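You operate a simulated robot arm through the tools that you are given. There is no shell and no other tool.

You run a simulated robot arm. Do the job below in one go: nothing can be reset, and whatever is moved stays where it is left.

Task
Clamp the blue rack on the shaker, run it once on LOW, then turn the dial to 0.
Fine: a whole run, till it shows DONE; the rack stays clamped.

Only the result counts: the job must be done as asked and must still hold three seconds after the hand-in. Knocking over, shifting, dropping, spilling or breaking anything else fails it.

Robot
A 6-joint arm with a fingered hand, fixed in place. Base frame: the origin is on the floor under the middle of its stand, x ahead of it, y to its left, z up; the work surface is at about z = 850. Units: mm, rad, N and s.
With the tool pointing down near the work surface it reaches from about 300 to 920 mm from the base axis. Its first joint turns from -2.897 to 2.897 rad. Payload 5 kg.
The tool frame sits at the grasp point between the pads (the TCP): z along the fingers, y along the line on which they close. The tips reach 37 mm beyond it. The gripper opens to 124 mm; its body begins 43 mm behind the TCP. The gripper is a hand of 3 fingers: y runs from the thumb to the fingers, the wrist lies at [-21, -125, -215] in the tool frame.
Orientation is that of the tool frame in the base frame, as a unit quaternion [x, y, z, w]. With the fingers straight down and the wrist toward the robot, the tool's x, y and z point along [0, 1, 0], [1, 0, 0] and [0, 0, -1] of the base frame.

Tools
- The arm moves only by the tool apply_moves. Its argument "increments" is a list of rows, each a list of 6 numbers: the shift along the tool's x, y, z in units of 30 mm (1.0 is 30 mm), then the turn, a rotation vector about the tool's x, y, z in units of 4 degrees (1.0 is 4 degrees). In form: [[tx, ty, tz, ax, ay, az], ...]. A call has 1 to 20 rows; each row shifts and turns the commanded pose from where the row before left it, along the tool's axes as they then stand. A call with a number of a shift or a turn outside -1 to 1 is refused whole. Each row takes 0.2 s and may step no farther than 50 mm and 0.15 rad from the row before; otherwise, the whole call is refused. Where a pose cannot be reached the arm comes as near as it can. A force on the tool above 90 N (or 10 N above the force at the start of the call, whichever is more), or a blocked arm, ends the call early, and 0.2 s more pass. In this call time passes only in rows, and 0.2 s behind the last. It gives the time, the measured TCP pose, the force on the tool (base axes), the opening and the grip force at its end, in the units of the frame above (readings bear some noise), with the torque about the TCP (base axes, N m) and any sound that the robot's microphone picked up.
- Cameras (640 x 400 px; columns grow to the right, rows downward): "scene" is fixed at [50.4, 498.6, 1489.1]; the picture's right is [-0.53, -0.85, 0.00], its down [-0.48, 0.30, -0.83] and it looks along [0.70, -0.44, -0.56] (base axes); focal length 349 px, centre (320, 200). "wrist" rides on the gripper at [72, -104, -154] in the tool frame; the picture's right is [-0.83, 0.26, -0.49], its down [-0.51, -0.72, 0.47] and it looks along [-0.23, 0.64, 0.73] (tool axes); focal length 243 px, centre (320, 200). There is no depth. A picture from a camera that has moved, and an enlarged one, comes with that camera's place and axes in the base frame and with its lens.
- grab_frame(camera): a new picture of that camera. It takes no simulated time.
- set_fingers(index, middle, thumb_bend, thumb_turn): sets how far each is bent, from 0 (flat) to 100 (curled in); at 30 the hand is open as for a grip, at 70 the pads meet at the TCP. One left out holds its place. A second passes; each finger stops where it meets its share of the squeeze, and holds until it gets a number again. It is the only way to open and close the hand. It gives what a move gives, with no picture; readings hold the bend of each and the force on the fingers (four entries, about 0 where the hand has none), thumb and palm. thumb_turn goes from beside the hand (0) to across from the fingers (100), as for a grip.
- close_up(camera, box): a new picture of the part [left, top, right, bottom] of that camera's present view, enlarged. It takes no simulated time.
- job_done(): hands the job in; it is judged then, once.

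Nothing tells you positions but the pictures and the camera data. Unless the task says otherwise, let go and move clear before handing in.

The tools are called after "Call:" by a JSON object that holds its "api" and its "payload". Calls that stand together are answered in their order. apply_moves: Moves the arm, as the interface text tells. Its arguments: {"type":"object","properties":{"increments":{"type":"array"}},"required":["increments"]} The other tools are called the same way: set_fingers (index, middle, thumb_bend, thumb_turn) moves the fingers one by one; grab_frame (camera) takes a picture; close_up (camera, box) takes an enlarged picture of a part of a camera's view; job_done () hands the job in.

At the start:

```text
clock: 0.0
tcp_pos: [683.6, -293.8, 1172.5]
ee_rot: [0.707, 0.707, 0.0, 0.0]
force: [0.5, 0.8, -0.8]
wrist_torque: [0.05, 0.05, 0.03]
finger_gap: 123.6
gripper_force: 0.1
shape: jaw
bend: [30.0, 30.0, 30.0, 98.0]
finger forces: [0.0, 0.0, 0.1, 0.1, 0.1, 0.1]
```

scene: 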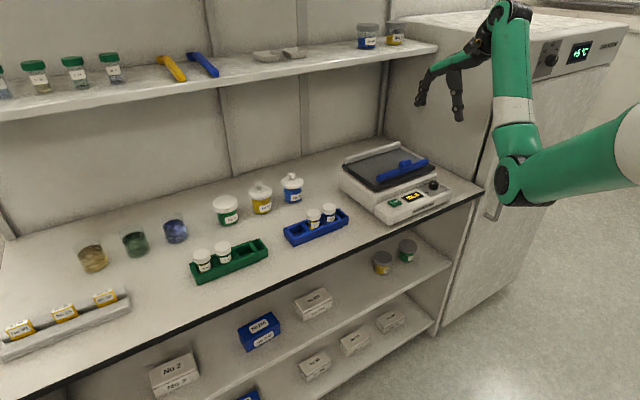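
wrist: 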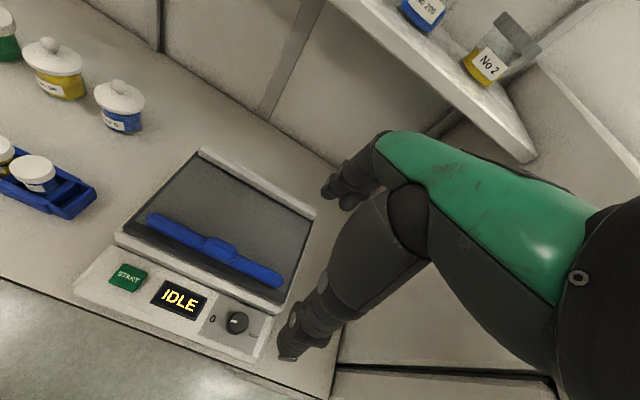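

I see a shaker with a blue clamp bar on its platform, a START button, a display reading IDLE and a dial, and to its left the blue rack with two jars. I'll take enlarged pictures first to see the details.

Call:
{"api": "close_up", "payload": {"camera": "scene", "box": [320, 130, 480, 230]}}

Call:
{"api": "close_up", "payload": {"camera": "scene", "box": [180, 160, 370, 290]}}

Call:
{"api": "close_up", "payload": {"camera": "wrist", "box": [60, 140, 340, 370]}}

```text
4.00 times, centred on (400, 180) of scene
camera zoom: at [50.4, 498.6, 1489.1], right [-0.53, -0.85, 0.0], down [-0.48, 0.3, -0.83], along [0.7, -0.44, -0.56], focal length 1396 px, centre (0, 280)
```

zoom: 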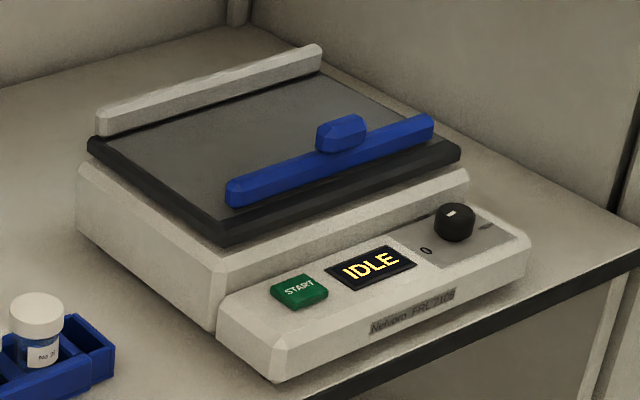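

```text
3.08 times, centred on (275, 225) of scene
camera zoom: at [50.4, 498.6, 1489.1], right [-0.53, -0.85, 0.0], down [-0.48, 0.3, -0.83], along [0.7, -0.44, -0.56], focal length 1074 px, centre (458, 123)
```

zoom: 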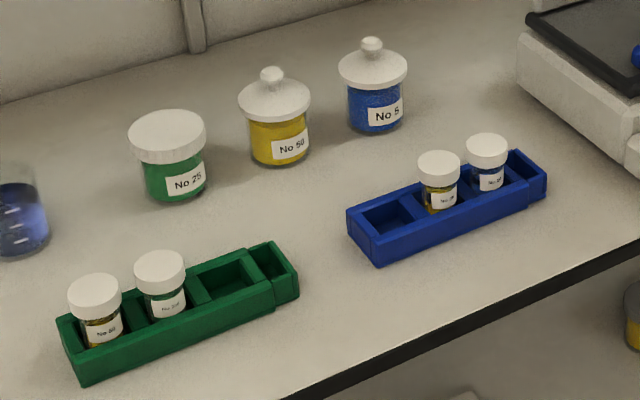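

```text
1.74 times, centred on (200, 255) of wrist
camera zoom: at [579.8, -221.4, 1324.8], right [0.26, -0.83, 0.49], down [-0.72, -0.51, -0.47], along [0.64, -0.23, -0.73], focal length 422 px, centre (529, 104)
```

zoom: 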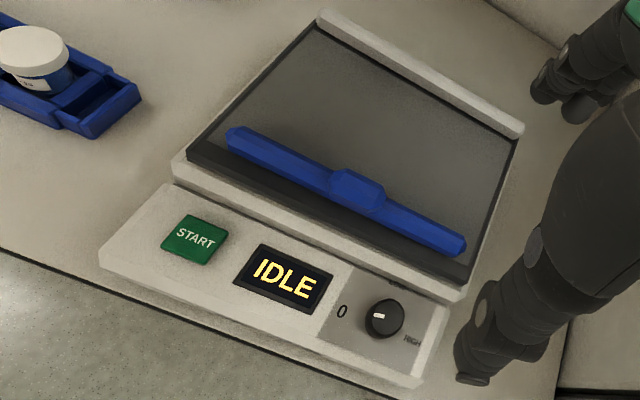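

The rack stands parallel to y at about x 693–739, y −4…182, with its top near z 882. The shaker platform is near x 690–860, y −90…−330, z 949. Next I'll look closely at the dial, the clamp and the rack.

Call:
{"api": "close_up", "payload": {"camera": "wrist", "box": [190, 290, 286, 350]}}

Call:
{"api": "close_up", "payload": {"camera": "wrist", "box": [120, 140, 328, 270]}}

Call:
{"api": "close_up", "payload": {"camera": "scene", "box": [272, 190, 368, 250]}}

Call:
{"api": "close_up", "payload": {"camera": "scene", "box": [400, 170, 464, 210]}}

```text
6.67 times, centred on (238, 320) of wrist
camera zoom: at [579.8, -221.4, 1324.8], right [0.26, -0.83, 0.49], down [-0.72, -0.51, -0.47], along [0.64, -0.23, -0.73], focal length 1618 px, centre (867, -600)
```

zoom: 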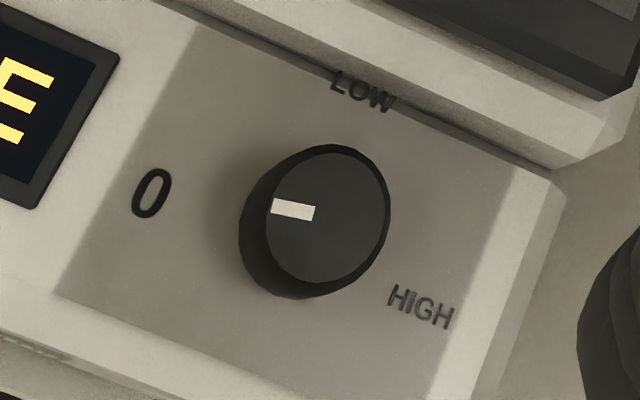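

```text
3.08 times, centred on (224, 205) of wrist
camera zoom: at [579.8, -221.4, 1324.8], right [0.26, -0.83, 0.49], down [-0.72, -0.51, -0.47], along [0.64, -0.23, -0.73], focal length 746 px, centre (615, 185)
```

zoom: 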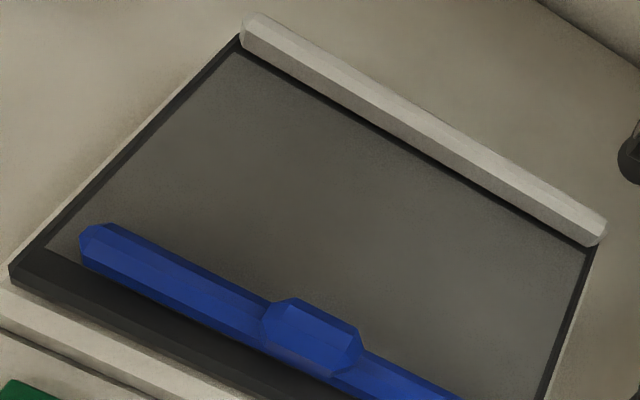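

```text
6.67 times, centred on (320, 220) of scene
camera zoom: at [50.4, 498.6, 1489.1], right [-0.53, -0.85, 0.0], down [-0.48, 0.3, -0.83], along [0.7, -0.44, -0.56], focal length 2327 px, centre (320, 67)
```

zoom: 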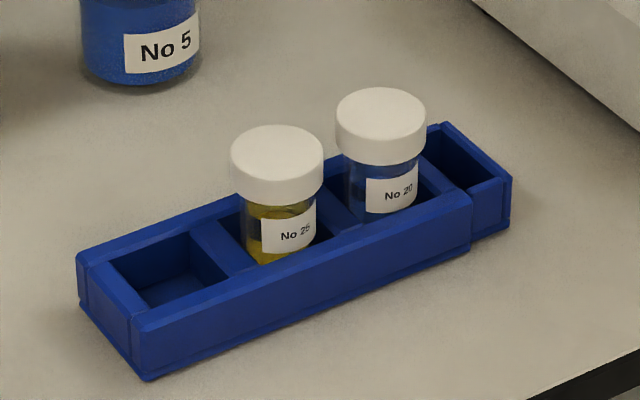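

```text
10.00 times, centred on (432, 190) of scene
camera zoom: at [50.4, 498.6, 1489.1], right [-0.53, -0.85, 0.0], down [-0.48, 0.3, -0.83], along [0.7, -0.44, -0.56], focal length 3490 px, centre (-800, 300)
```

zoom: 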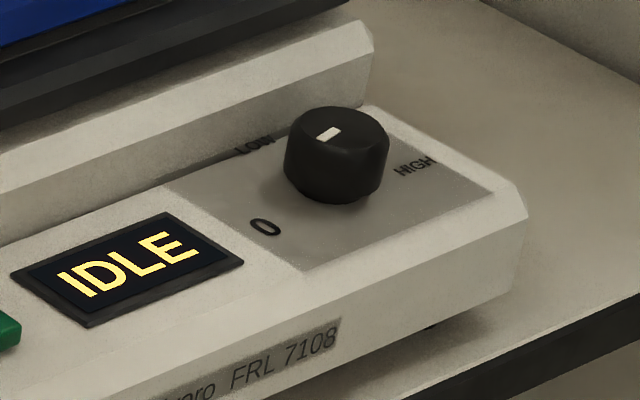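

The dial points at 0 now, with LOW toward the back and HIGH toward the right. I'll look at the hand from the scene camera before approaching the rack.

Call:
{"api": "close_up", "payload": {"camera": "scene", "box": [384, 0, 544, 140]}}

Call:
{"api": "close_up", "payload": {"camera": "wrist", "box": [260, 110, 640, 400]}}

```text
2.86 times, centred on (464, 70) of scene
camera zoom: at [50.4, 498.6, 1489.1], right [-0.53, -0.85, 0.0], down [-0.48, 0.3, -0.83], along [0.7, -0.44, -0.56], focal length 997 px, centre (-91, 571)
```

zoom: 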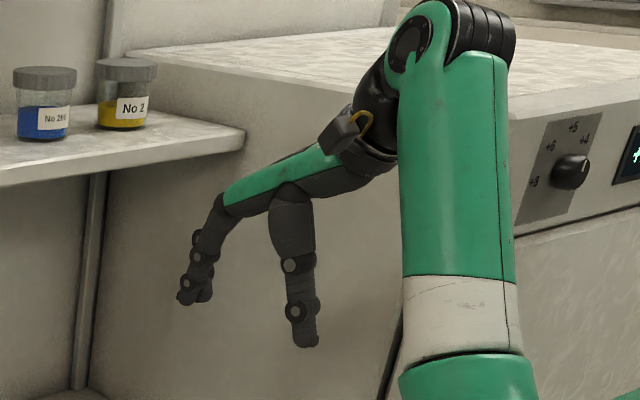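

```text
1.38 times, centred on (450, 255) of wrist
camera zoom: at [579.8, -221.4, 1324.8], right [0.26, -0.83, 0.49], down [-0.72, -0.51, -0.47], along [0.64, -0.23, -0.73], focal length 335 px, centre (141, 124)
```

zoom: 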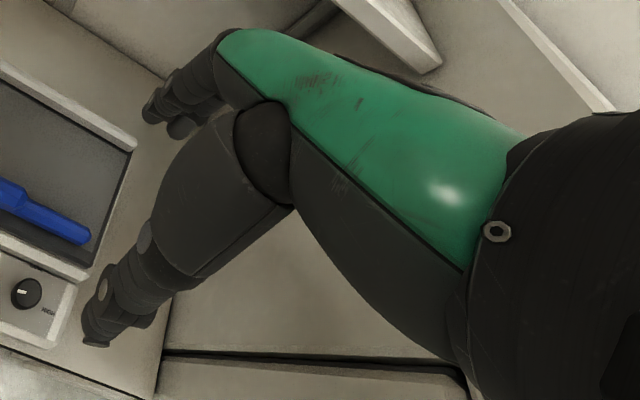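

The palm sits above with the thumb toward the robot and the two fingers beyond, which suits gripping the rack across its width. I'll move the hand above the rack, staying high.

Call:
{"api": "apply_moves", "payload": {"increments": [[0.95, 0.083, 0.2, 0, 0, 0], [0.95, 0.083, 0.25, 0, 0, 0], [0.95, 0.083, 0.25, 0, 0, 0], [0.95, 0.083, 0.25, 0, 0, 0], [0.95, 0.083, 0.25, 0, 0, 0], [0.95, 0.083, 0.25, 0, 0, 0], [0.95, 0.083, 0.25, 0, 0, 0], [0.95, 0.083, 0.25, 0, 0, 0], [0.95, 0.083, 0.25, 0, 0, 0], [0.95, 0.083, 0.25, 0, 0, 0], [0.95, 0.083, 0.25, 0, 0, 0], [0.95, 0.083, 0.25, 0, 0, 0], [0.95, 0.083, 0.25, 0, 0, 0]]}}

Call:
{"api": "grab_frame", "payload": {"camera": "scene"}}

Call:
{"api": "grab_frame", "payload": {"camera": "wrist"}}

```text
clock: 2.8
tcp_pos: [716.5, 78.6, 1076.0]
ee_rot: [0.707, 0.707, 0.001, 0.0]
force: [0.0, -0.6, 0.2]
wrist_torque: [0.0, 0.0, 0.0]
finger_gap: 123.6
gripper_force: 0.1
shape: jaw
bend: [30.0, 30.0, 30.0, 98.0]
finger forces: [0.0, 0.1, 0.1, 0.0, 0.0, 0.0]
```

```text
taken
```

scene: 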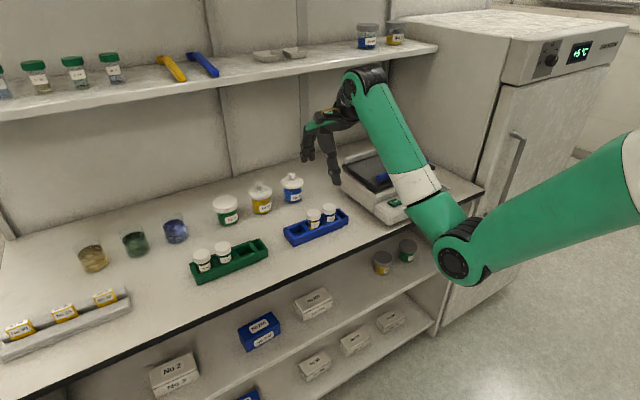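

```text
taken
camera wrist: at [612.0, 149.7, 1229.1], right [0.26, -0.83, 0.49], down [-0.72, -0.51, -0.47], along [0.64, -0.23, -0.73], focal length 243 px, centre (320, 200)
```

wrist: 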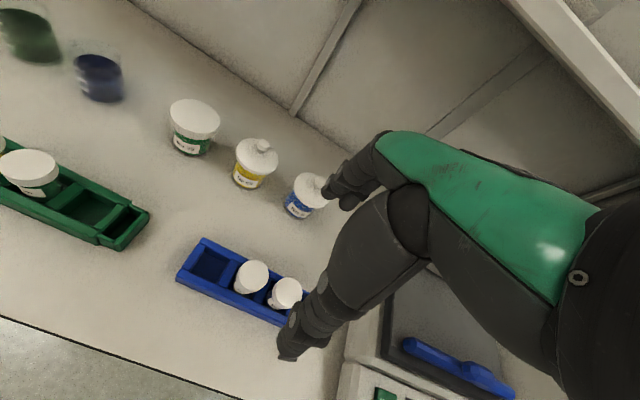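

The hand is now over the rack at a safe height. I'll use close-ups from both cameras to pin down the rack and jar positions.

Call:
{"api": "close_up", "payload": {"camera": "wrist", "box": [160, 225, 352, 345]}}

Call:
{"api": "close_up", "payload": {"camera": "scene", "box": [272, 90, 416, 250]}}

```text
3.33 times, centred on (256, 285) of wrist
camera zoom: at [612.0, 149.7, 1229.1], right [0.26, -0.83, 0.49], down [-0.72, -0.51, -0.47], along [0.64, -0.23, -0.73], focal length 809 px, centre (533, -83)
```

zoom: 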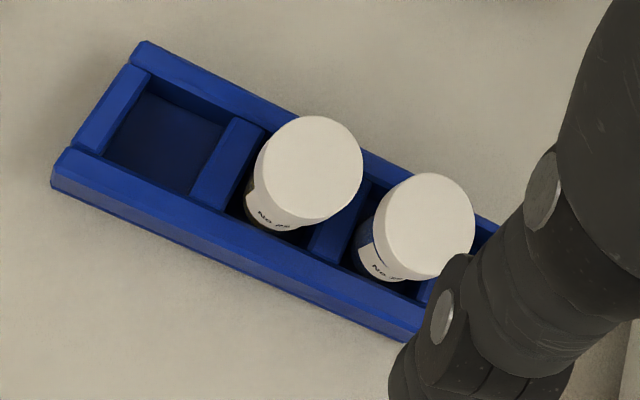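

```text
2.50 times, centred on (344, 170) of scene
camera zoom: at [50.4, 498.6, 1489.1], right [-0.53, -0.85, 0.0], down [-0.48, 0.3, -0.83], along [0.7, -0.44, -0.56], focal length 873 px, centre (260, 275)
```

zoom: 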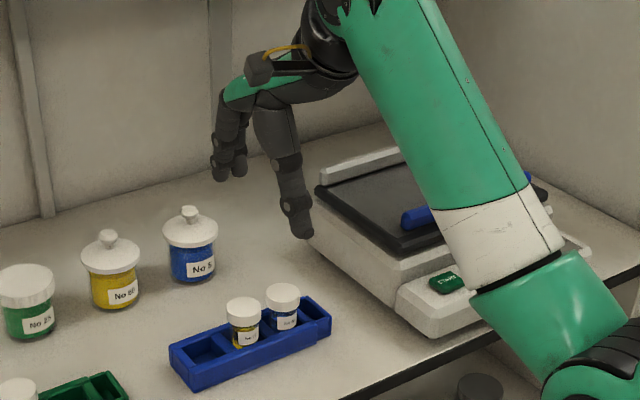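

The rack centre is about x 722, y 80–88, with its top at z 876. The vial caps reach z 917 at y 100 and y 50, so I'll descend part way and check the clearances.

Call:
{"api": "apply_moves", "payload": {"increments": [[0, 0.18, 0.9, 0, 0, 0], [0, 0, 0.9, 0, 0, 0], [0, 0, 0.9, 0, 0, 0], [0, 0, 0.8, 0, 0, 0]]}}

Call:
{"api": "grab_frame", "payload": {"camera": "wrist"}}

Call:
{"api": "close_up", "payload": {"camera": "scene", "box": [240, 140, 400, 260]}}

```text
clock: 3.8
tcp_pos: [722.2, 78.7, 971.8]
ee_rot: [0.707, 0.708, 0.0, 0.0]
force: [-0.2, 0.3, -0.3]
wrist_torque: [-0.01, 0.0, -0.02]
finger_gap: 124.0
gripper_force: 0.1
shape: jaw
bend: [30.0, 30.0, 30.0, 98.0]
finger forces: [0.0, 0.0, 0.0, 0.0, 0.1, 0.0]
```

```text
taken
camera wrist: at [617.9, 149.8, 1123.4], right [0.26, -0.83, 0.49], down [-0.72, -0.51, -0.47], along [0.64, -0.23, -0.73], focal length 243 px, centre (320, 200)
```

wrist: 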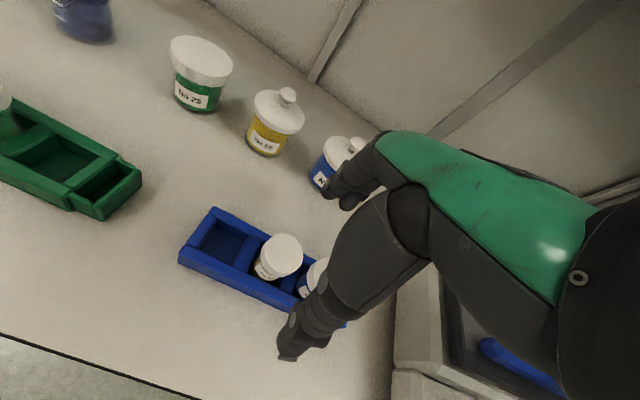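

```text
3.33 times, centred on (320, 200) of scene
camera zoom: at [50.4, 498.6, 1489.1], right [-0.53, -0.85, 0.0], down [-0.48, 0.3, -0.83], along [0.7, -0.44, -0.56], focal length 1164 px, centre (320, 200)
```

zoom: 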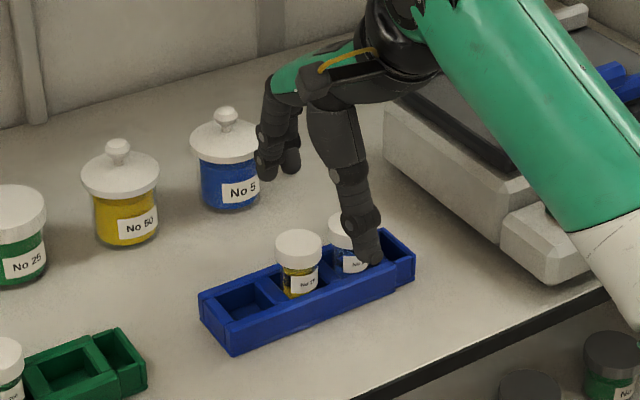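

The thumb (x≈650) and fingers (x≈795) straddle the rack and there is room to the jar behind. I'll go down to the gripping height.

Call:
{"api": "apply_moves", "payload": {"increments": [[0, 0, 0.7, 0, 0, 0], [0, 0, 0.7, 0, 0, 0], [0, 0, 0.6, 0, 0, 0], [0, 0, 0.5, 0, 0, 0]]}}

Call:
{"api": "grab_frame", "payload": {"camera": "wrist"}}

Call:
{"api": "close_up", "payload": {"camera": "scene", "box": [260, 160, 388, 256]}}

```text
clock: 4.8
tcp_pos: [722.4, 79.2, 896.0]
ee_rot: [0.707, 0.707, 0.0, 0.0]
force: [0.0, 0.1, 0.2]
wrist_torque: [0.02, 0.0, 0.03]
finger_gap: 123.8
gripper_force: 0.0
shape: jaw
bend: [30.0, 30.0, 30.0, 98.0]
finger forces: [0.1, 0.0, 0.2, 0.1, 0.0, 0.1]
```

```text
taken
camera wrist: at [617.4, 149.2, 1048.8], right [0.26, -0.83, 0.49], down [-0.72, -0.51, -0.47], along [0.64, -0.23, -0.73], focal length 243 px, centre (320, 200)
```

wrist: 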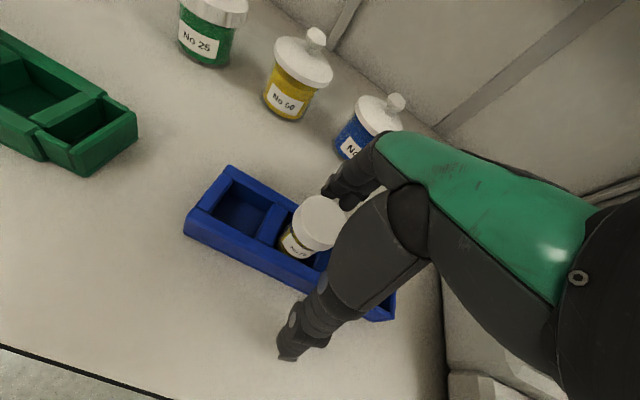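

```text
4.17 times, centred on (324, 208) of scene
camera zoom: at [50.4, 498.6, 1489.1], right [-0.53, -0.85, 0.0], down [-0.48, 0.3, -0.83], along [0.7, -0.44, -0.56], focal length 1454 px, centre (303, 167)
```

zoom: 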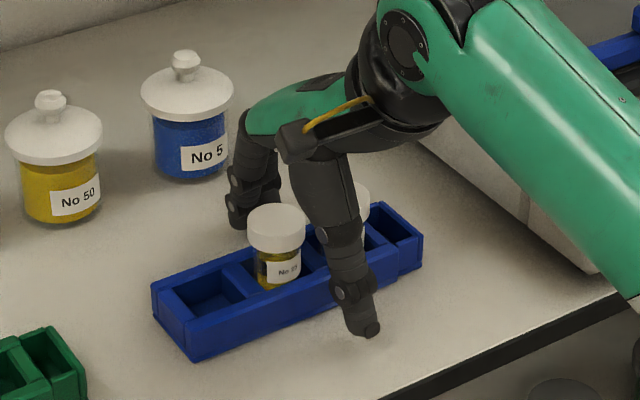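

The hand straddles the rack with the tips a few millimetres above the table. I'll close the fingers gradually.

Call:
{"api": "set_fingers", "payload": {"index": 50, "middle": 50, "thumb_bend": 50}}

Call:
{"api": "close_up", "payload": {"camera": "scene", "box": [260, 160, 388, 256]}}

Call:
{"api": "grab_frame", "payload": {"camera": "wrist"}}

```text
clock: 5.8
tcp_pos: [722.3, 78.0, 897.7]
ee_rot: [0.707, 0.707, 0.0, 0.0]
force: [-0.5, 0.3, -1.0]
wrist_torque: [-0.01, 0.03, 0.02]
finger_gap: 68.5
gripper_force: 0.2
shape: fingers
bend: [50.0, 50.0, 50.0, 98.0]
finger forces: [0.0, 0.0, 0.1, 0.1, 0.3, 0.1]
```

```text
4.17 times, centred on (324, 208) of scene
camera zoom: at [50.4, 498.6, 1489.1], right [-0.53, -0.85, 0.0], down [-0.48, 0.3, -0.83], along [0.7, -0.44, -0.56], focal length 1454 px, centre (303, 167)
```

zoom: 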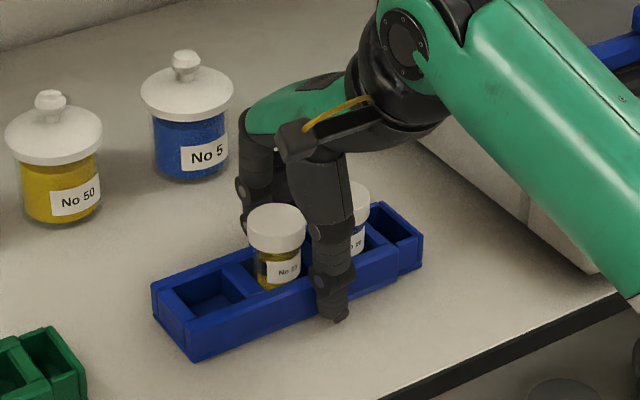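

```text
taken
camera wrist: at [617.6, 149.2, 1049.3], right [0.26, -0.83, 0.49], down [-0.72, -0.51, -0.47], along [0.64, -0.23, -0.73], focal length 243 px, centre (320, 200)
```

wrist: 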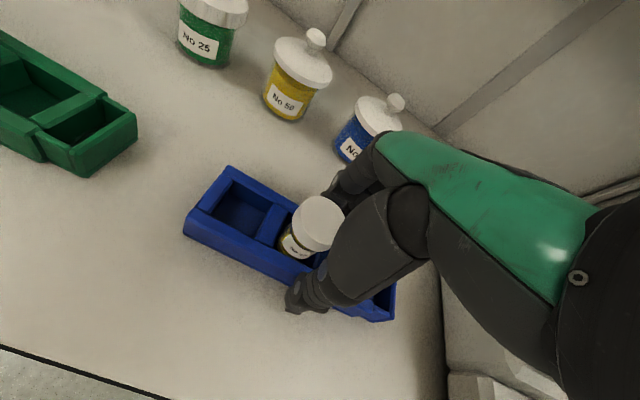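

The gap is 68 mm and the rack hasn't been touched yet. I'll continue closing.

Call:
{"api": "set_fingers", "payload": {"index": 58, "middle": 58, "thumb_bend": 58}}

Call:
{"api": "close_up", "payload": {"camera": "scene", "box": [260, 160, 388, 256]}}

```text
clock: 6.8
tcp_pos: [721.5, 77.8, 896.9]
ee_rot: [0.707, 0.707, 0.0, -0.001]
force: [-0.4, 0.3, 0.5]
wrist_torque: [-0.03, -0.04, 0.04]
finger_gap: 61.4
gripper_force: 7.4
shape: fingers
bend: [53.0, 54.0, 52.0, 97.0]
finger forces: [3.8, 4.0, 0.1, 0.0, 7.4, 0.1]
```

```text
4.17 times, centred on (324, 208) of scene
camera zoom: at [50.4, 498.6, 1489.1], right [-0.53, -0.85, 0.0], down [-0.48, 0.3, -0.83], along [0.7, -0.44, -0.56], focal length 1454 px, centre (303, 167)
```

zoom: 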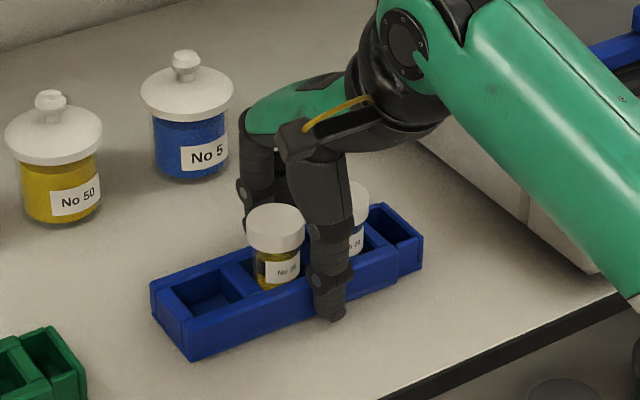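

The fingers grip the rack at 61 mm with about 7 N. I'll ask for more to see whether the squeeze grows.

Call:
{"api": "set_fingers", "payload": {"index": 75, "middle": 75, "thumb_bend": 75}}

Call:
{"api": "close_up", "payload": {"camera": "scene", "box": [260, 160, 388, 256]}}

Call:
{"api": "close_up", "payload": {"camera": "wrist", "box": [170, 150, 426, 330]}}

```text
clock: 7.8
tcp_pos: [722.0, 77.8, 896.5]
ee_rot: [0.707, 0.707, -0.001, 0.0]
force: [-0.5, -0.4, 0.9]
wrist_torque: [0.01, 0.01, -0.01]
finger_gap: 60.2
gripper_force: 19.2
shape: fingers
bend: [56.0, 58.0, 53.0, 96.0]
finger forces: [9.7, 9.7, 0.0, 0.1, 19.3, 0.0]
```

```text
4.17 times, centred on (324, 208) of scene
camera zoom: at [50.4, 498.6, 1489.1], right [-0.53, -0.85, 0.0], down [-0.48, 0.3, -0.83], along [0.7, -0.44, -0.56], focal length 1454 px, centre (303, 167)
```

zoom: 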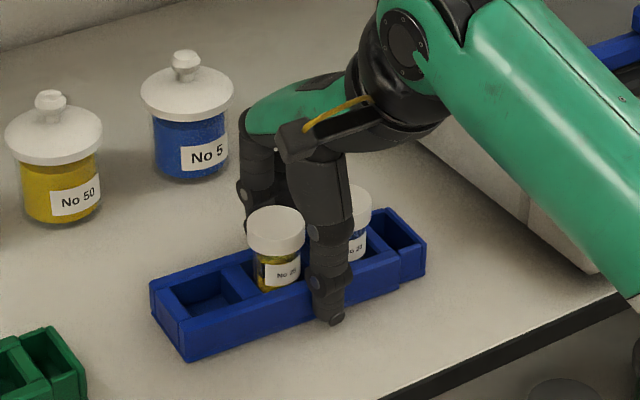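

```text
2.22 times, centred on (298, 240) of wrist
camera zoom: at [617.6, 149.2, 1049.2], right [0.26, -0.83, 0.49], down [-0.72, -0.51, -0.47], along [0.64, -0.23, -0.73], focal length 539 px, centre (369, 111)
```

zoom: 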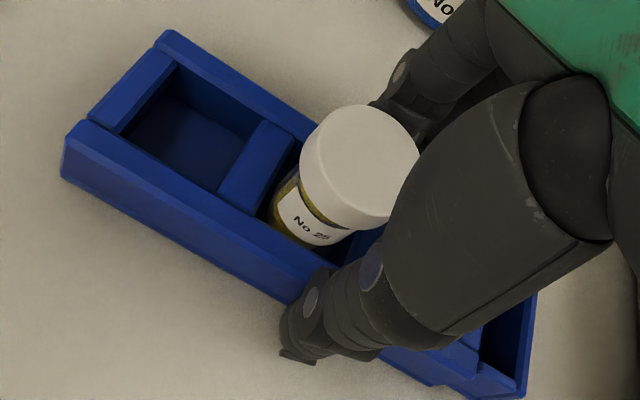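

The grip is firm at 19 N. I'll lift a little and check that the rack stays level.

Call:
{"api": "apply_moves", "payload": {"increments": [[0, 0, -0.2, 0, 0, 0], [0, 0, -0.3, 0, 0, 0], [0, 0, -0.3, 0, 0, 0]]}}

Call:
{"api": "close_up", "payload": {"camera": "scene", "box": [260, 150, 388, 246]}}

Call:
{"api": "close_up", "payload": {"camera": "wrist", "box": [170, 150, 426, 330]}}

```text
clock: 8.6
tcp_pos: [722.4, 77.7, 919.8]
ee_rot: [0.707, 0.707, -0.001, -0.001]
force: [-0.7, 0.2, -1.8]
wrist_torque: [-0.03, -0.03, 0.01]
finger_gap: 60.1
gripper_force: 19.7
shape: fingers
bend: [56.0, 58.0, 53.0, 96.0]
finger forces: [9.8, 9.5, 0.0, 0.0, 19.5, 0.1]
```

```text
4.17 times, centred on (324, 198) of scene
camera zoom: at [50.4, 498.6, 1489.1], right [-0.53, -0.85, 0.0], down [-0.48, 0.3, -0.83], along [0.7, -0.44, -0.56], focal length 1454 px, centre (303, 208)
```

zoom: 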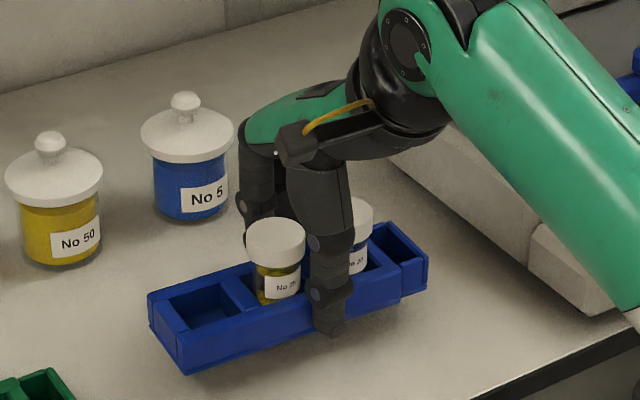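

```text
2.22 times, centred on (298, 240) of wrist
camera zoom: at [618.0, 148.7, 1073.3], right [0.26, -0.83, 0.49], down [-0.72, -0.51, -0.47], along [0.64, -0.23, -0.73], focal length 539 px, centre (369, 111)
```

zoom: 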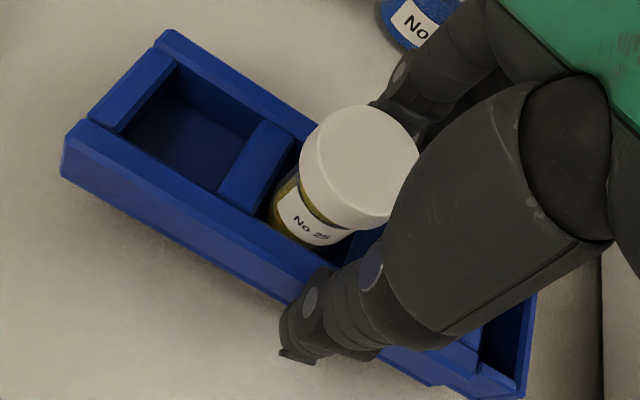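

The rack lifts cleanly with no slip, turned about 4° clockwise in the grip. I'll raise it to z≈1070 and then carry it gently over to the shaker platform, undoing the turn.

Call:
{"api": "apply_moves", "payload": {"increments": [[0, 0, -0.3, 0, 0, 0], [0, 0, -0.5, 0, 0, 0], [0, 0, -0.6, 0, 0, 0], [0, 0, -0.6, 0, 0, 0], [0, 0, -0.6, 0, 0, 0], [0, 0, -0.6, 0, 0, 0], [0, 0, -0.6, 0, 0, 0], [0, 0, -0.6, 0, 0, 0], [0, 0, -0.4, 0, 0, 0], [0, 0, -0.2, 0, 0, 0]]}}

Call:
{"api": "grab_frame", "payload": {"camera": "scene"}}

```text
clock: 10.8
tcp_pos: [723.3, 77.5, 1070.3]
ee_rot: [0.707, 0.707, 0.0, 0.0]
force: [0.3, 1.0, -2.5]
wrist_torque: [-0.02, -0.03, 0.0]
finger_gap: 60.5
gripper_force: 19.2
shape: fingers
bend: [56.0, 58.0, 53.0, 96.0]
finger forces: [9.8, 9.5, 0.0, 0.1, 19.3, 0.1]
```

```text
taken
```

scene: 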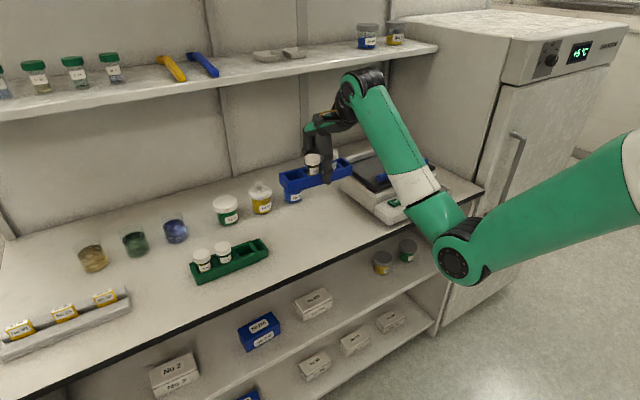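

The rack is level and held at 1070. Now I'll carry it sideways over the platform.

Call:
{"api": "apply_moves", "payload": {"increments": [[-0.2, 0, 0, 0, 0, 0], [-0.4, 0, 0, 0, 0, 0], [-0.6, 0.147, 0, 0, 0, 0], [-0.6, 0.147, 0, 0, 0, 0], [-0.6, 0.147, 0, 0, 0, 0], [-0.6, 0.147, 0, 0, 0, 0], [-0.6, 0.147, 0, 0, 0, 0], [-0.6, 0.147, 0, 0, 0, 0], [-0.6, 0.147, 0, 0, 0, 0], [-0.6, 0.147, 0, 0, 0, 0], [-0.6, 0.147, 0, 0, 0, 0], [-0.6, 0.147, 0, 0, 0, 0], [-0.6, 0.147, 0, 0, 0, 0], [-0.6, 0.147, 0, 0, 0, 0], [-0.6, 0.147, 0, 0, 0, 0], [-0.6, 0.147, 0, 0, 0, 0], [-0.6, 0.147, 0, 0, 0, 0], [-0.4, 0, 0, 0, 0, 0], [-0.2, 0, 0, 0, 0, 0]]}}

Call:
{"api": "grab_frame", "payload": {"camera": "wrist"}}

Call:
{"api": "close_up", "payload": {"camera": "scene", "box": [320, 90, 480, 210]}}

```text
clock: 14.8
tcp_pos: [788.7, -228.5, 1069.6]
ee_rot: [0.707, 0.707, 0.0, 0.0]
force: [-0.2, -0.2, -1.6]
wrist_torque: [-0.01, -0.01, 0.02]
finger_gap: 60.3
gripper_force: 18.9
shape: fingers
bend: [56.0, 58.0, 53.0, 96.0]
finger forces: [9.8, 9.4, 0.0, 0.1, 19.1, 0.0]
```

```text
taken
camera wrist: at [684.0, -157.1, 1222.7], right [0.26, -0.83, 0.49], down [-0.72, -0.51, -0.47], along [0.64, -0.23, -0.73], focal length 243 px, centre (320, 200)
```

wrist: 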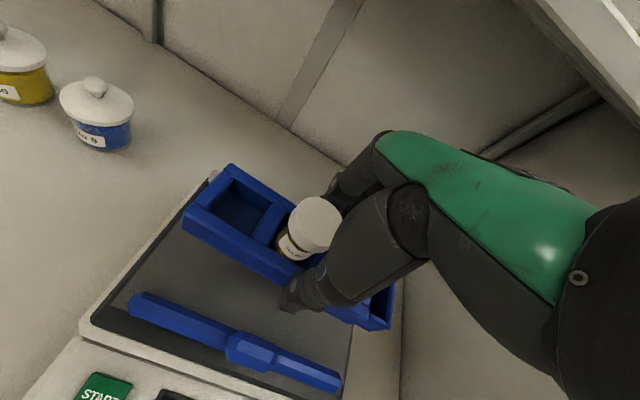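

```text
3.33 times, centred on (400, 150) of scene
camera zoom: at [50.4, 498.6, 1489.1], right [-0.53, -0.85, 0.0], down [-0.48, 0.3, -0.83], along [0.7, -0.44, -0.56], focal length 1164 px, centre (53, 367)
```

zoom: 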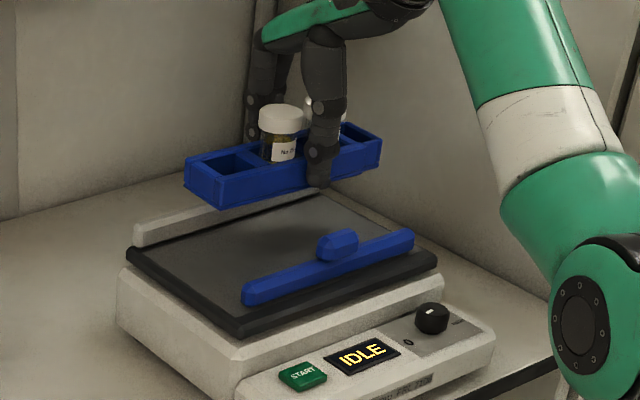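

The rack is centred over the platform. I'll undo the 4° turn and lower it to a few millimetres above the mat.

Call:
{"api": "apply_moves", "payload": {"increments": [[-0.1, 0, 0.2, 0, 0, -0.3], [0, 0, 0.4, 0, 0, -0.4], [0, 0, 0.5, 0, 0, -0.3], [0, 0, 0.5, 0, 0, 0], [0, 0, 0.3, 0, 0, 0]]}}

Call:
{"api": "grab_frame", "payload": {"camera": "wrist"}}

Call:
{"api": "close_up", "payload": {"camera": "scene", "box": [320, 90, 480, 210]}}

```text
clock: 16.0
tcp_pos: [788.4, -231.8, 1013.1]
ee_rot: [0.682, 0.732, 0.0, 0.001]
force: [0.0, 0.9, -1.8]
wrist_torque: [-0.02, -0.01, -0.03]
finger_gap: 60.4
gripper_force: 19.1
shape: fingers
bend: [56.0, 58.0, 53.0, 96.0]
finger forces: [9.8, 9.3, 0.0, 0.1, 19.1, 0.0]
```

```text
taken
camera wrist: at [679.0, -167.4, 1165.6], right [0.32, -0.81, 0.49], down [-0.68, -0.56, -0.47], along [0.66, -0.19, -0.73], focal length 243 px, centre (320, 200)
```

wrist: 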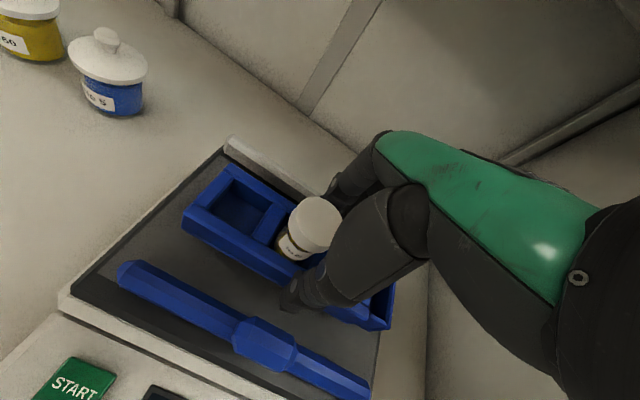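

```text
3.33 times, centred on (400, 150) of scene
camera zoom: at [50.4, 498.6, 1489.1], right [-0.53, -0.85, 0.0], down [-0.48, 0.3, -0.83], along [0.7, -0.44, -0.56], focal length 1164 px, centre (53, 367)
```

zoom: 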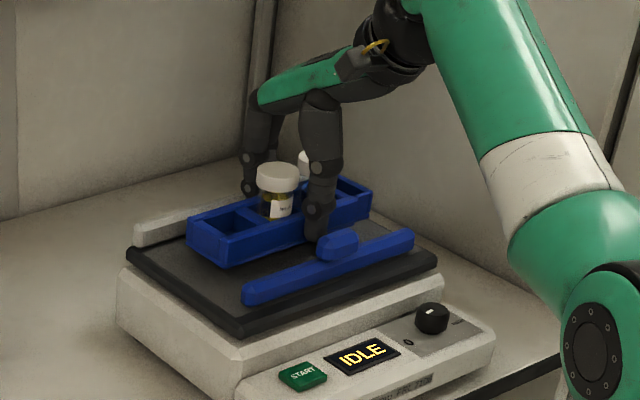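

The rack now lies parallel to the bar and rail, with room for fingers on both sides. I'll lower it slowly until it touches down.

Call:
{"api": "apply_moves", "payload": {"increments": [[0, 0, 0.2, 0, 0, 0], [0, 0, 0.15, 0, 0, 0], [0, 0, 0.1, 0, 0, 0]]}}

Call:
{"api": "close_up", "payload": {"camera": "scene", "box": [340, 110, 468, 206]}}

Call:
{"api": "close_up", "payload": {"camera": "wrist", "box": [60, 130, 444, 400]}}

```text
clock: 16.8
tcp_pos: [788.9, -230.9, 999.8]
ee_rot: [0.682, 0.731, 0.0, 0.0]
force: [-0.2, -0.1, -2.0]
wrist_torque: [-0.04, 0.0, 0.01]
finger_gap: 60.3
gripper_force: 19.4
shape: fingers
bend: [56.0, 58.0, 53.0, 96.0]
finger forces: [9.8, 9.4, 0.0, 0.0, 19.1, 0.1]
```

```text
4.17 times, centred on (404, 158) of scene
camera zoom: at [50.4, 498.6, 1489.1], right [-0.53, -0.85, 0.0], down [-0.48, 0.3, -0.83], along [0.7, -0.44, -0.56], focal length 1454 px, centre (-30, 375)
```

zoom: 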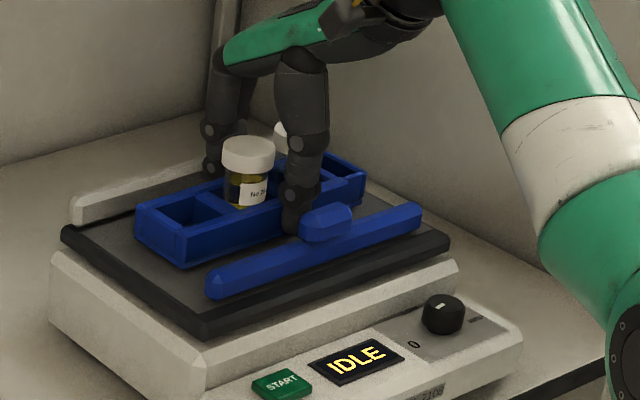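

```text
1.48 times, centred on (252, 265) of wrist
camera zoom: at [679.0, -167.2, 1152.0], right [0.32, -0.81, 0.49], down [-0.68, -0.56, -0.47], along [0.66, -0.19, -0.73], focal length 359 px, centre (421, 104)
```

zoom: 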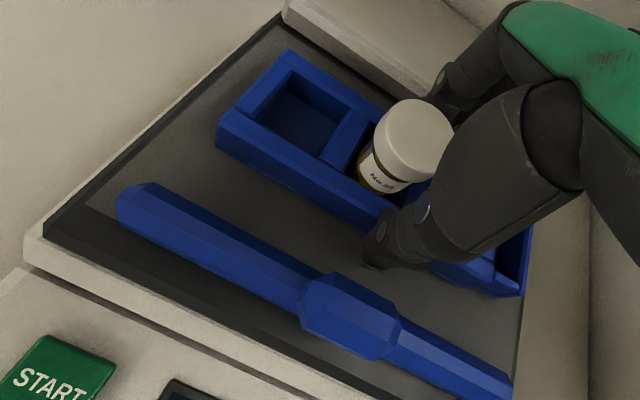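

The rack is almost on the mat and there is no contact yet. I'll continue in small steps.

Call:
{"api": "apply_moves", "payload": {"increments": [[0, 0, 0.05, 0, 0, 0], [0, 0, 0.04, 0, 0, 0]]}}

Call:
{"api": "apply_moves", "payload": {"increments": [[0, 0, 0.04, 0, 0, 0]]}}

```text
clock: 17.4
tcp_pos: [788.1, -231.6, 996.1]
ee_rot: [0.682, 0.732, 0.0, 0.0]
force: [0.2, -0.4, -2.2]
wrist_torque: [-0.01, -0.04, 0.0]
finger_gap: 60.3
gripper_force: 18.9
shape: fingers
bend: [56.0, 58.0, 53.0, 96.0]
finger forces: [9.8, 9.4, 0.0, 0.0, 19.2, 0.0]
```

```text
clock: 17.8
tcp_pos: [787.6, -232.0, 996.1]
ee_rot: [0.681, 0.732, 0.0, 0.001]
force: [-0.2, -0.6, -1.9]
wrist_torque: [-0.05, -0.03, 0.0]
finger_gap: 60.5
gripper_force: 19.0
shape: fingers
bend: [56.0, 58.0, 53.0, 96.0]
finger forces: [9.9, 9.4, 0.1, 0.1, 19.1, 0.0]
```

Still hanging freely. I'll keep lowering about 1 mm at a time.

Call:
{"api": "apply_moves", "payload": {"increments": [[0, 0, 0.04, 0, 0, 0]]}}

Call:
{"api": "apply_moves", "payload": {"increments": [[0, 0, 0.04, 0, 0, 0]]}}

Call:
{"api": "close_up", "payload": {"camera": "scene", "box": [340, 130, 420, 190]}}

```text
clock: 18.2
tcp_pos: [788.8, -231.1, 993.7]
ee_rot: [0.682, 0.732, 0.0, 0.0]
force: [-0.5, 0.8, 1.0]
wrist_torque: [0.02, 0.08, -0.02]
finger_gap: 60.1
gripper_force: 19.1
shape: fingers
bend: [56.0, 58.0, 53.0, 96.0]
finger forces: [9.7, 9.1, 0.0, 0.0, 19.5, 0.1]
```

```text
clock: 18.6
tcp_pos: [788.3, -232.2, 994.3]
ee_rot: [0.682, 0.732, 0.001, 0.001]
force: [-1.1, 1.1, 4.5]
wrist_torque: [0.04, 0.16, 0.0]
finger_gap: 60.1
gripper_force: 19.0
shape: fingers
bend: [56.0, 58.0, 53.0, 96.0]
finger forces: [9.8, 9.1, 0.1, 0.0, 19.6, 0.0]
```

```text
6.67 times, centred on (380, 160) of scene
camera zoom: at [50.4, 498.6, 1489.1], right [-0.53, -0.85, 0.0], down [-0.48, 0.3, -0.83], along [0.7, -0.44, -0.56], focal length 2327 px, centre (-80, 467)
```

zoom: 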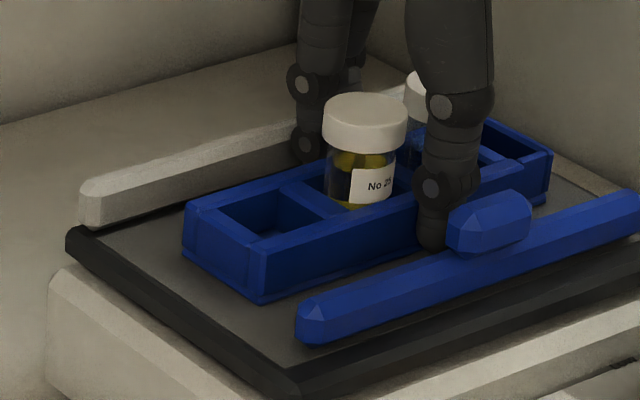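

The rack is resting on the platform. I'll open the fingers a little to let go.

Call:
{"api": "set_fingers", "payload": {"index": 48, "middle": 48, "thumb_bend": 47}}

Call:
{"api": "close_up", "payload": {"camera": "scene", "box": [340, 110, 468, 206]}}

Call:
{"api": "close_up", "payload": {"camera": "wrist", "box": [60, 130, 444, 400]}}

```text
clock: 19.6
tcp_pos: [788.4, -230.8, 993.1]
ee_rot: [0.682, 0.732, 0.0, 0.0]
force: [-8.9, 0.0, 1.6]
wrist_torque: [-0.06, 0.03, -0.12]
finger_gap: 75.3
gripper_force: 4.2
shape: fingers
bend: [48.0, 52.0, 47.0, 97.0]
finger forces: [0.1, 9.3, 0.0, 0.0, 0.1, 0.0]
```

```text
4.17 times, centred on (404, 158) of scene
camera zoom: at [50.4, 498.6, 1489.1], right [-0.53, -0.85, 0.0], down [-0.48, 0.3, -0.83], along [0.7, -0.44, -0.56], focal length 1454 px, centre (-30, 375)
```

zoom: 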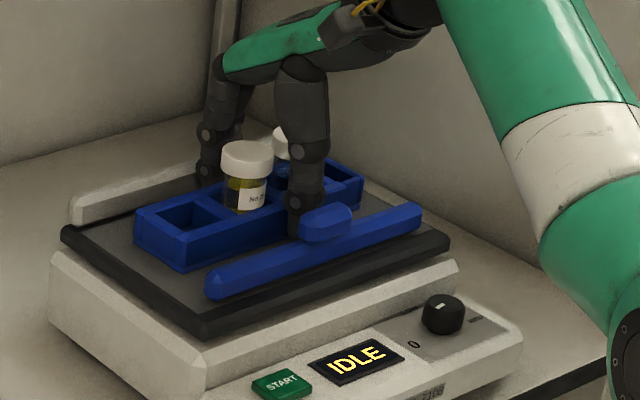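

```text
1.48 times, centred on (252, 265) of wrist
camera zoom: at [678.7, -167.5, 1145.9], right [0.32, -0.81, 0.49], down [-0.68, -0.56, -0.47], along [0.66, -0.19, -0.73], focal length 359 px, centre (421, 104)
```

zoom: 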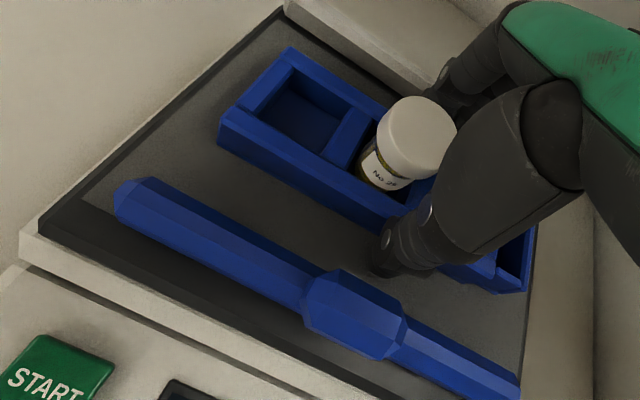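

The middle finger is pressing outward, most likely against the rail. I'll bring it back in slightly to relieve it.

Call:
{"api": "set_fingers", "payload": {"middle": 53.5}}

Call:
{"api": "close_up", "payload": {"camera": "scene", "box": [360, 120, 424, 168]}}

```text
clock: 20.6
tcp_pos: [789.3, -232.1, 992.9]
ee_rot: [0.682, 0.732, 0.0, 0.0]
force: [-1.0, 1.1, 0.0]
wrist_torque: [-0.03, -0.01, -0.03]
finger_gap: 75.1
gripper_force: 0.9
shape: fingers
bend: [48.0, 54.0, 47.0, 97.0]
finger forces: [0.0, 1.7, 0.1, 0.0, 0.0, 0.1]
```

```text
8.33 times, centred on (392, 144) of scene
camera zoom: at [50.4, 498.6, 1489.1], right [-0.53, -0.85, 0.0], down [-0.48, 0.3, -0.83], along [0.7, -0.44, -0.56], focal length 2909 px, centre (-280, 667)
```

zoom: 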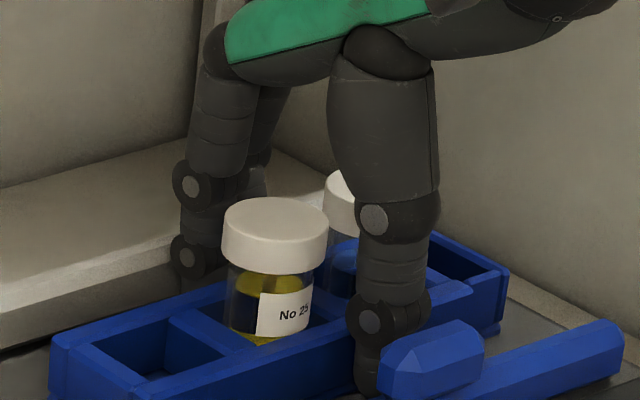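

I'll shift the hand 3 mm toward the robot to clear the rail, then check.

Call:
{"api": "apply_moves", "payload": {"increments": [[0, -0.1, 0, 0, 0, 0]]}}

Call:
{"api": "close_up", "payload": {"camera": "wrist", "box": [200, 130, 440, 280]}}

```text
clock: 21.0
tcp_pos: [784.7, -231.2, 993.5]
ee_rot: [0.683, 0.731, 0.0, 0.0]
force: [0.8, -0.2, 0.0]
wrist_torque: [-0.01, 0.0, -0.03]
finger_gap: 75.2
gripper_force: 0.2
shape: fingers
bend: [48.0, 53.0, 47.0, 97.0]
finger forces: [0.1, 0.5, 0.0, 0.0, 0.1, 0.0]
```

```text
2.67 times, centred on (320, 205) of wrist
camera zoom: at [675.9, -167.5, 1145.9], right [0.32, -0.81, 0.49], down [-0.68, -0.56, -0.47], along [0.66, -0.19, -0.73], focal length 647 px, centre (320, 187)
```

zoom: 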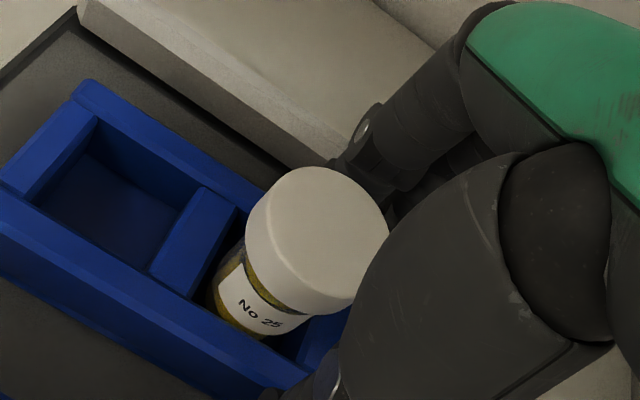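

Forces are about zero now, so nothing is being squeezed. I'll lift slowly and make sure the rack stays put.

Call:
{"api": "apply_moves", "payload": {"increments": [[0, 0, -0.15, 0, 0, 0], [0, 0, -0.25, 0, 0, 0]]}}

Call:
{"api": "close_up", "payload": {"camera": "scene", "box": [340, 110, 468, 206]}}

```text
clock: 21.6
tcp_pos: [785.8, -232.0, 1005.3]
ee_rot: [0.682, 0.731, 0.0, 0.0]
force: [-0.2, 0.1, 0.1]
wrist_torque: [-0.02, -0.01, 0.01]
finger_gap: 75.0
gripper_force: 0.2
shape: fingers
bend: [48.0, 53.0, 47.0, 97.0]
finger forces: [0.0, 0.1, 0.1, 0.0, 0.0, 0.0]
```

```text
4.17 times, centred on (404, 158) of scene
camera zoom: at [50.4, 498.6, 1489.1], right [-0.53, -0.85, 0.0], down [-0.48, 0.3, -0.83], along [0.7, -0.44, -0.56], focal length 1454 px, centre (-30, 375)
```

zoom: 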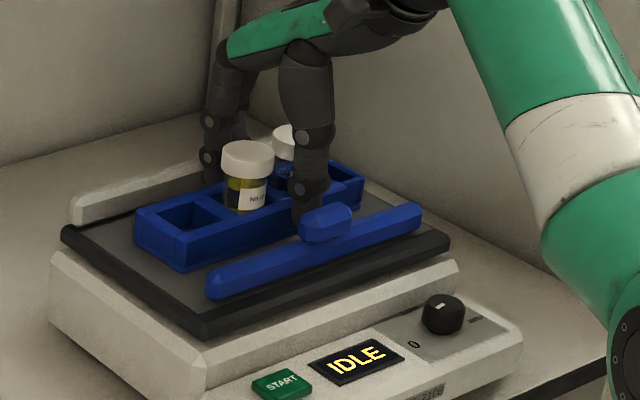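

The rack stays on the mat as the hand rises. I'll go well clear of the vials.

Call:
{"api": "apply_moves", "payload": {"increments": [[0, 0, -0.4, 0, 0, 0], [0, 0, -0.6, 0, 0, 0], [0, 0, -0.7, 0, 0, 0], [0, 0, -0.8, 0, 0, 0], [0, 0, -0.6, 0, 0, 0], [0, 0, -0.3, 0, 0, 0]]}}

Call:
{"api": "close_up", "payload": {"camera": "scene", "box": [320, 110, 480, 230]}}

Call:
{"api": "grab_frame", "payload": {"camera": "wrist"}}

```text
clock: 23.0
tcp_pos: [785.1, -231.6, 1107.9]
ee_rot: [0.683, 0.731, 0.0, 0.0]
force: [-0.2, -0.7, 0.2]
wrist_torque: [0.02, 0.03, -0.03]
finger_gap: 74.9
gripper_force: 0.0
shape: fingers
bend: [48.0, 53.0, 47.0, 97.0]
finger forces: [0.0, 0.0, 0.1, 0.0, 0.1, 0.1]
```

```text
3.33 times, centred on (400, 170) of scene
camera zoom: at [50.4, 498.6, 1489.1], right [-0.53, -0.85, 0.0], down [-0.48, 0.3, -0.83], along [0.7, -0.44, -0.56], focal length 1164 px, centre (53, 300)
```

zoom: 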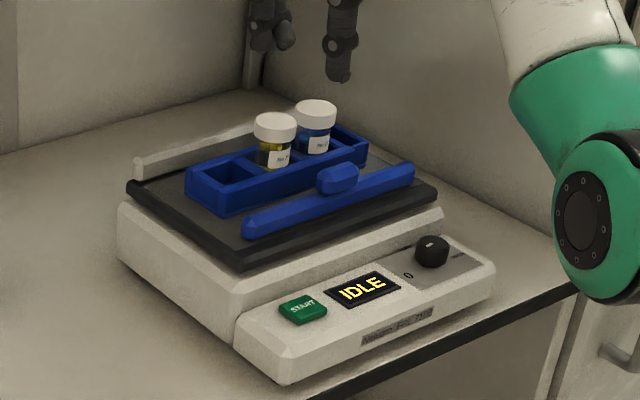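

```text
taken
camera wrist: at [675.9, -167.8, 1260.7], right [0.32, -0.81, 0.49], down [-0.68, -0.56, -0.47], along [0.66, -0.19, -0.73], focal length 243 px, centre (320, 200)
```

wrist: 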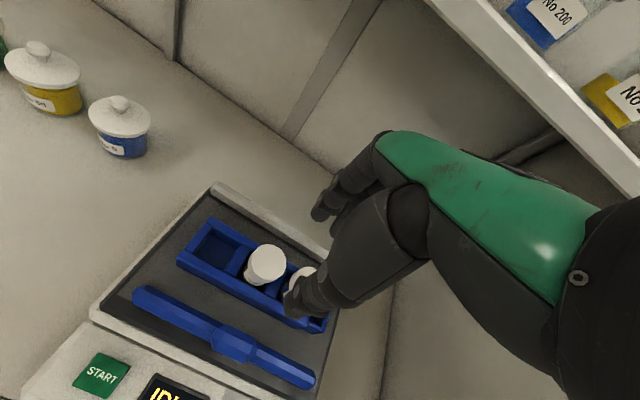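

The rack sits between the bar and rail with both vials upright. Next I'll push the bar toward the rail with closed fingers, so I'll close the hand into a fist here to see its shape.

Call:
{"api": "set_fingers", "payload": {"index": 100, "middle": 100}}

Call:
{"api": "close_up", "payload": {"camera": "scene", "box": [340, 40, 480, 150]}}

Call:
{"api": "grab_frame", "payload": {"camera": "wrist"}}

```text
clock: 24.0
tcp_pos: [786.2, -232.5, 1106.5]
ee_rot: [0.682, 0.732, 0.0, 0.0]
force: [0.6, -0.4, -0.6]
wrist_torque: [0.01, -0.01, -0.03]
finger_gap: 72.3
gripper_force: 0.1
shape: fingers
bend: [100.0, 100.0, 47.0, 97.0]
finger forces: [0.0, 0.0, 0.0, 0.0, 0.0, 0.0]
```

```text
3.64 times, centred on (410, 95) of scene
camera zoom: at [50.4, 498.6, 1489.1], right [-0.53, -0.85, 0.0], down [-0.48, 0.3, -0.83], along [0.7, -0.44, -0.56], focal length 1269 px, centre (-7, 582)
```

zoom: 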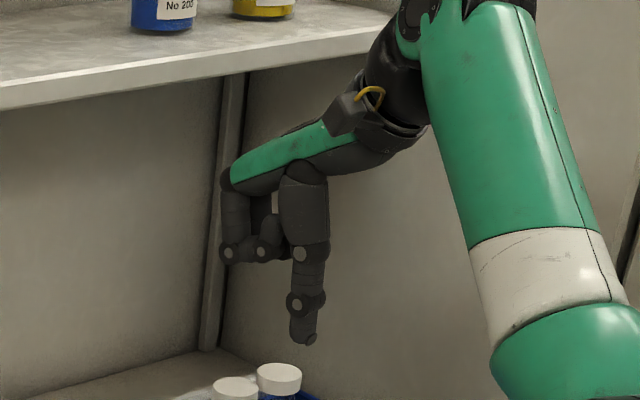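

```text
taken
camera wrist: at [676.0, -167.8, 1260.5], right [0.32, -0.81, 0.49], down [-0.68, -0.56, -0.47], along [0.66, -0.19, -0.73], focal length 243 px, centre (320, 200)
```

wrist: 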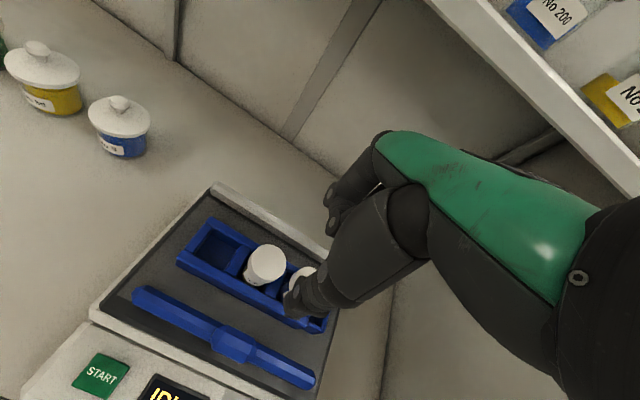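

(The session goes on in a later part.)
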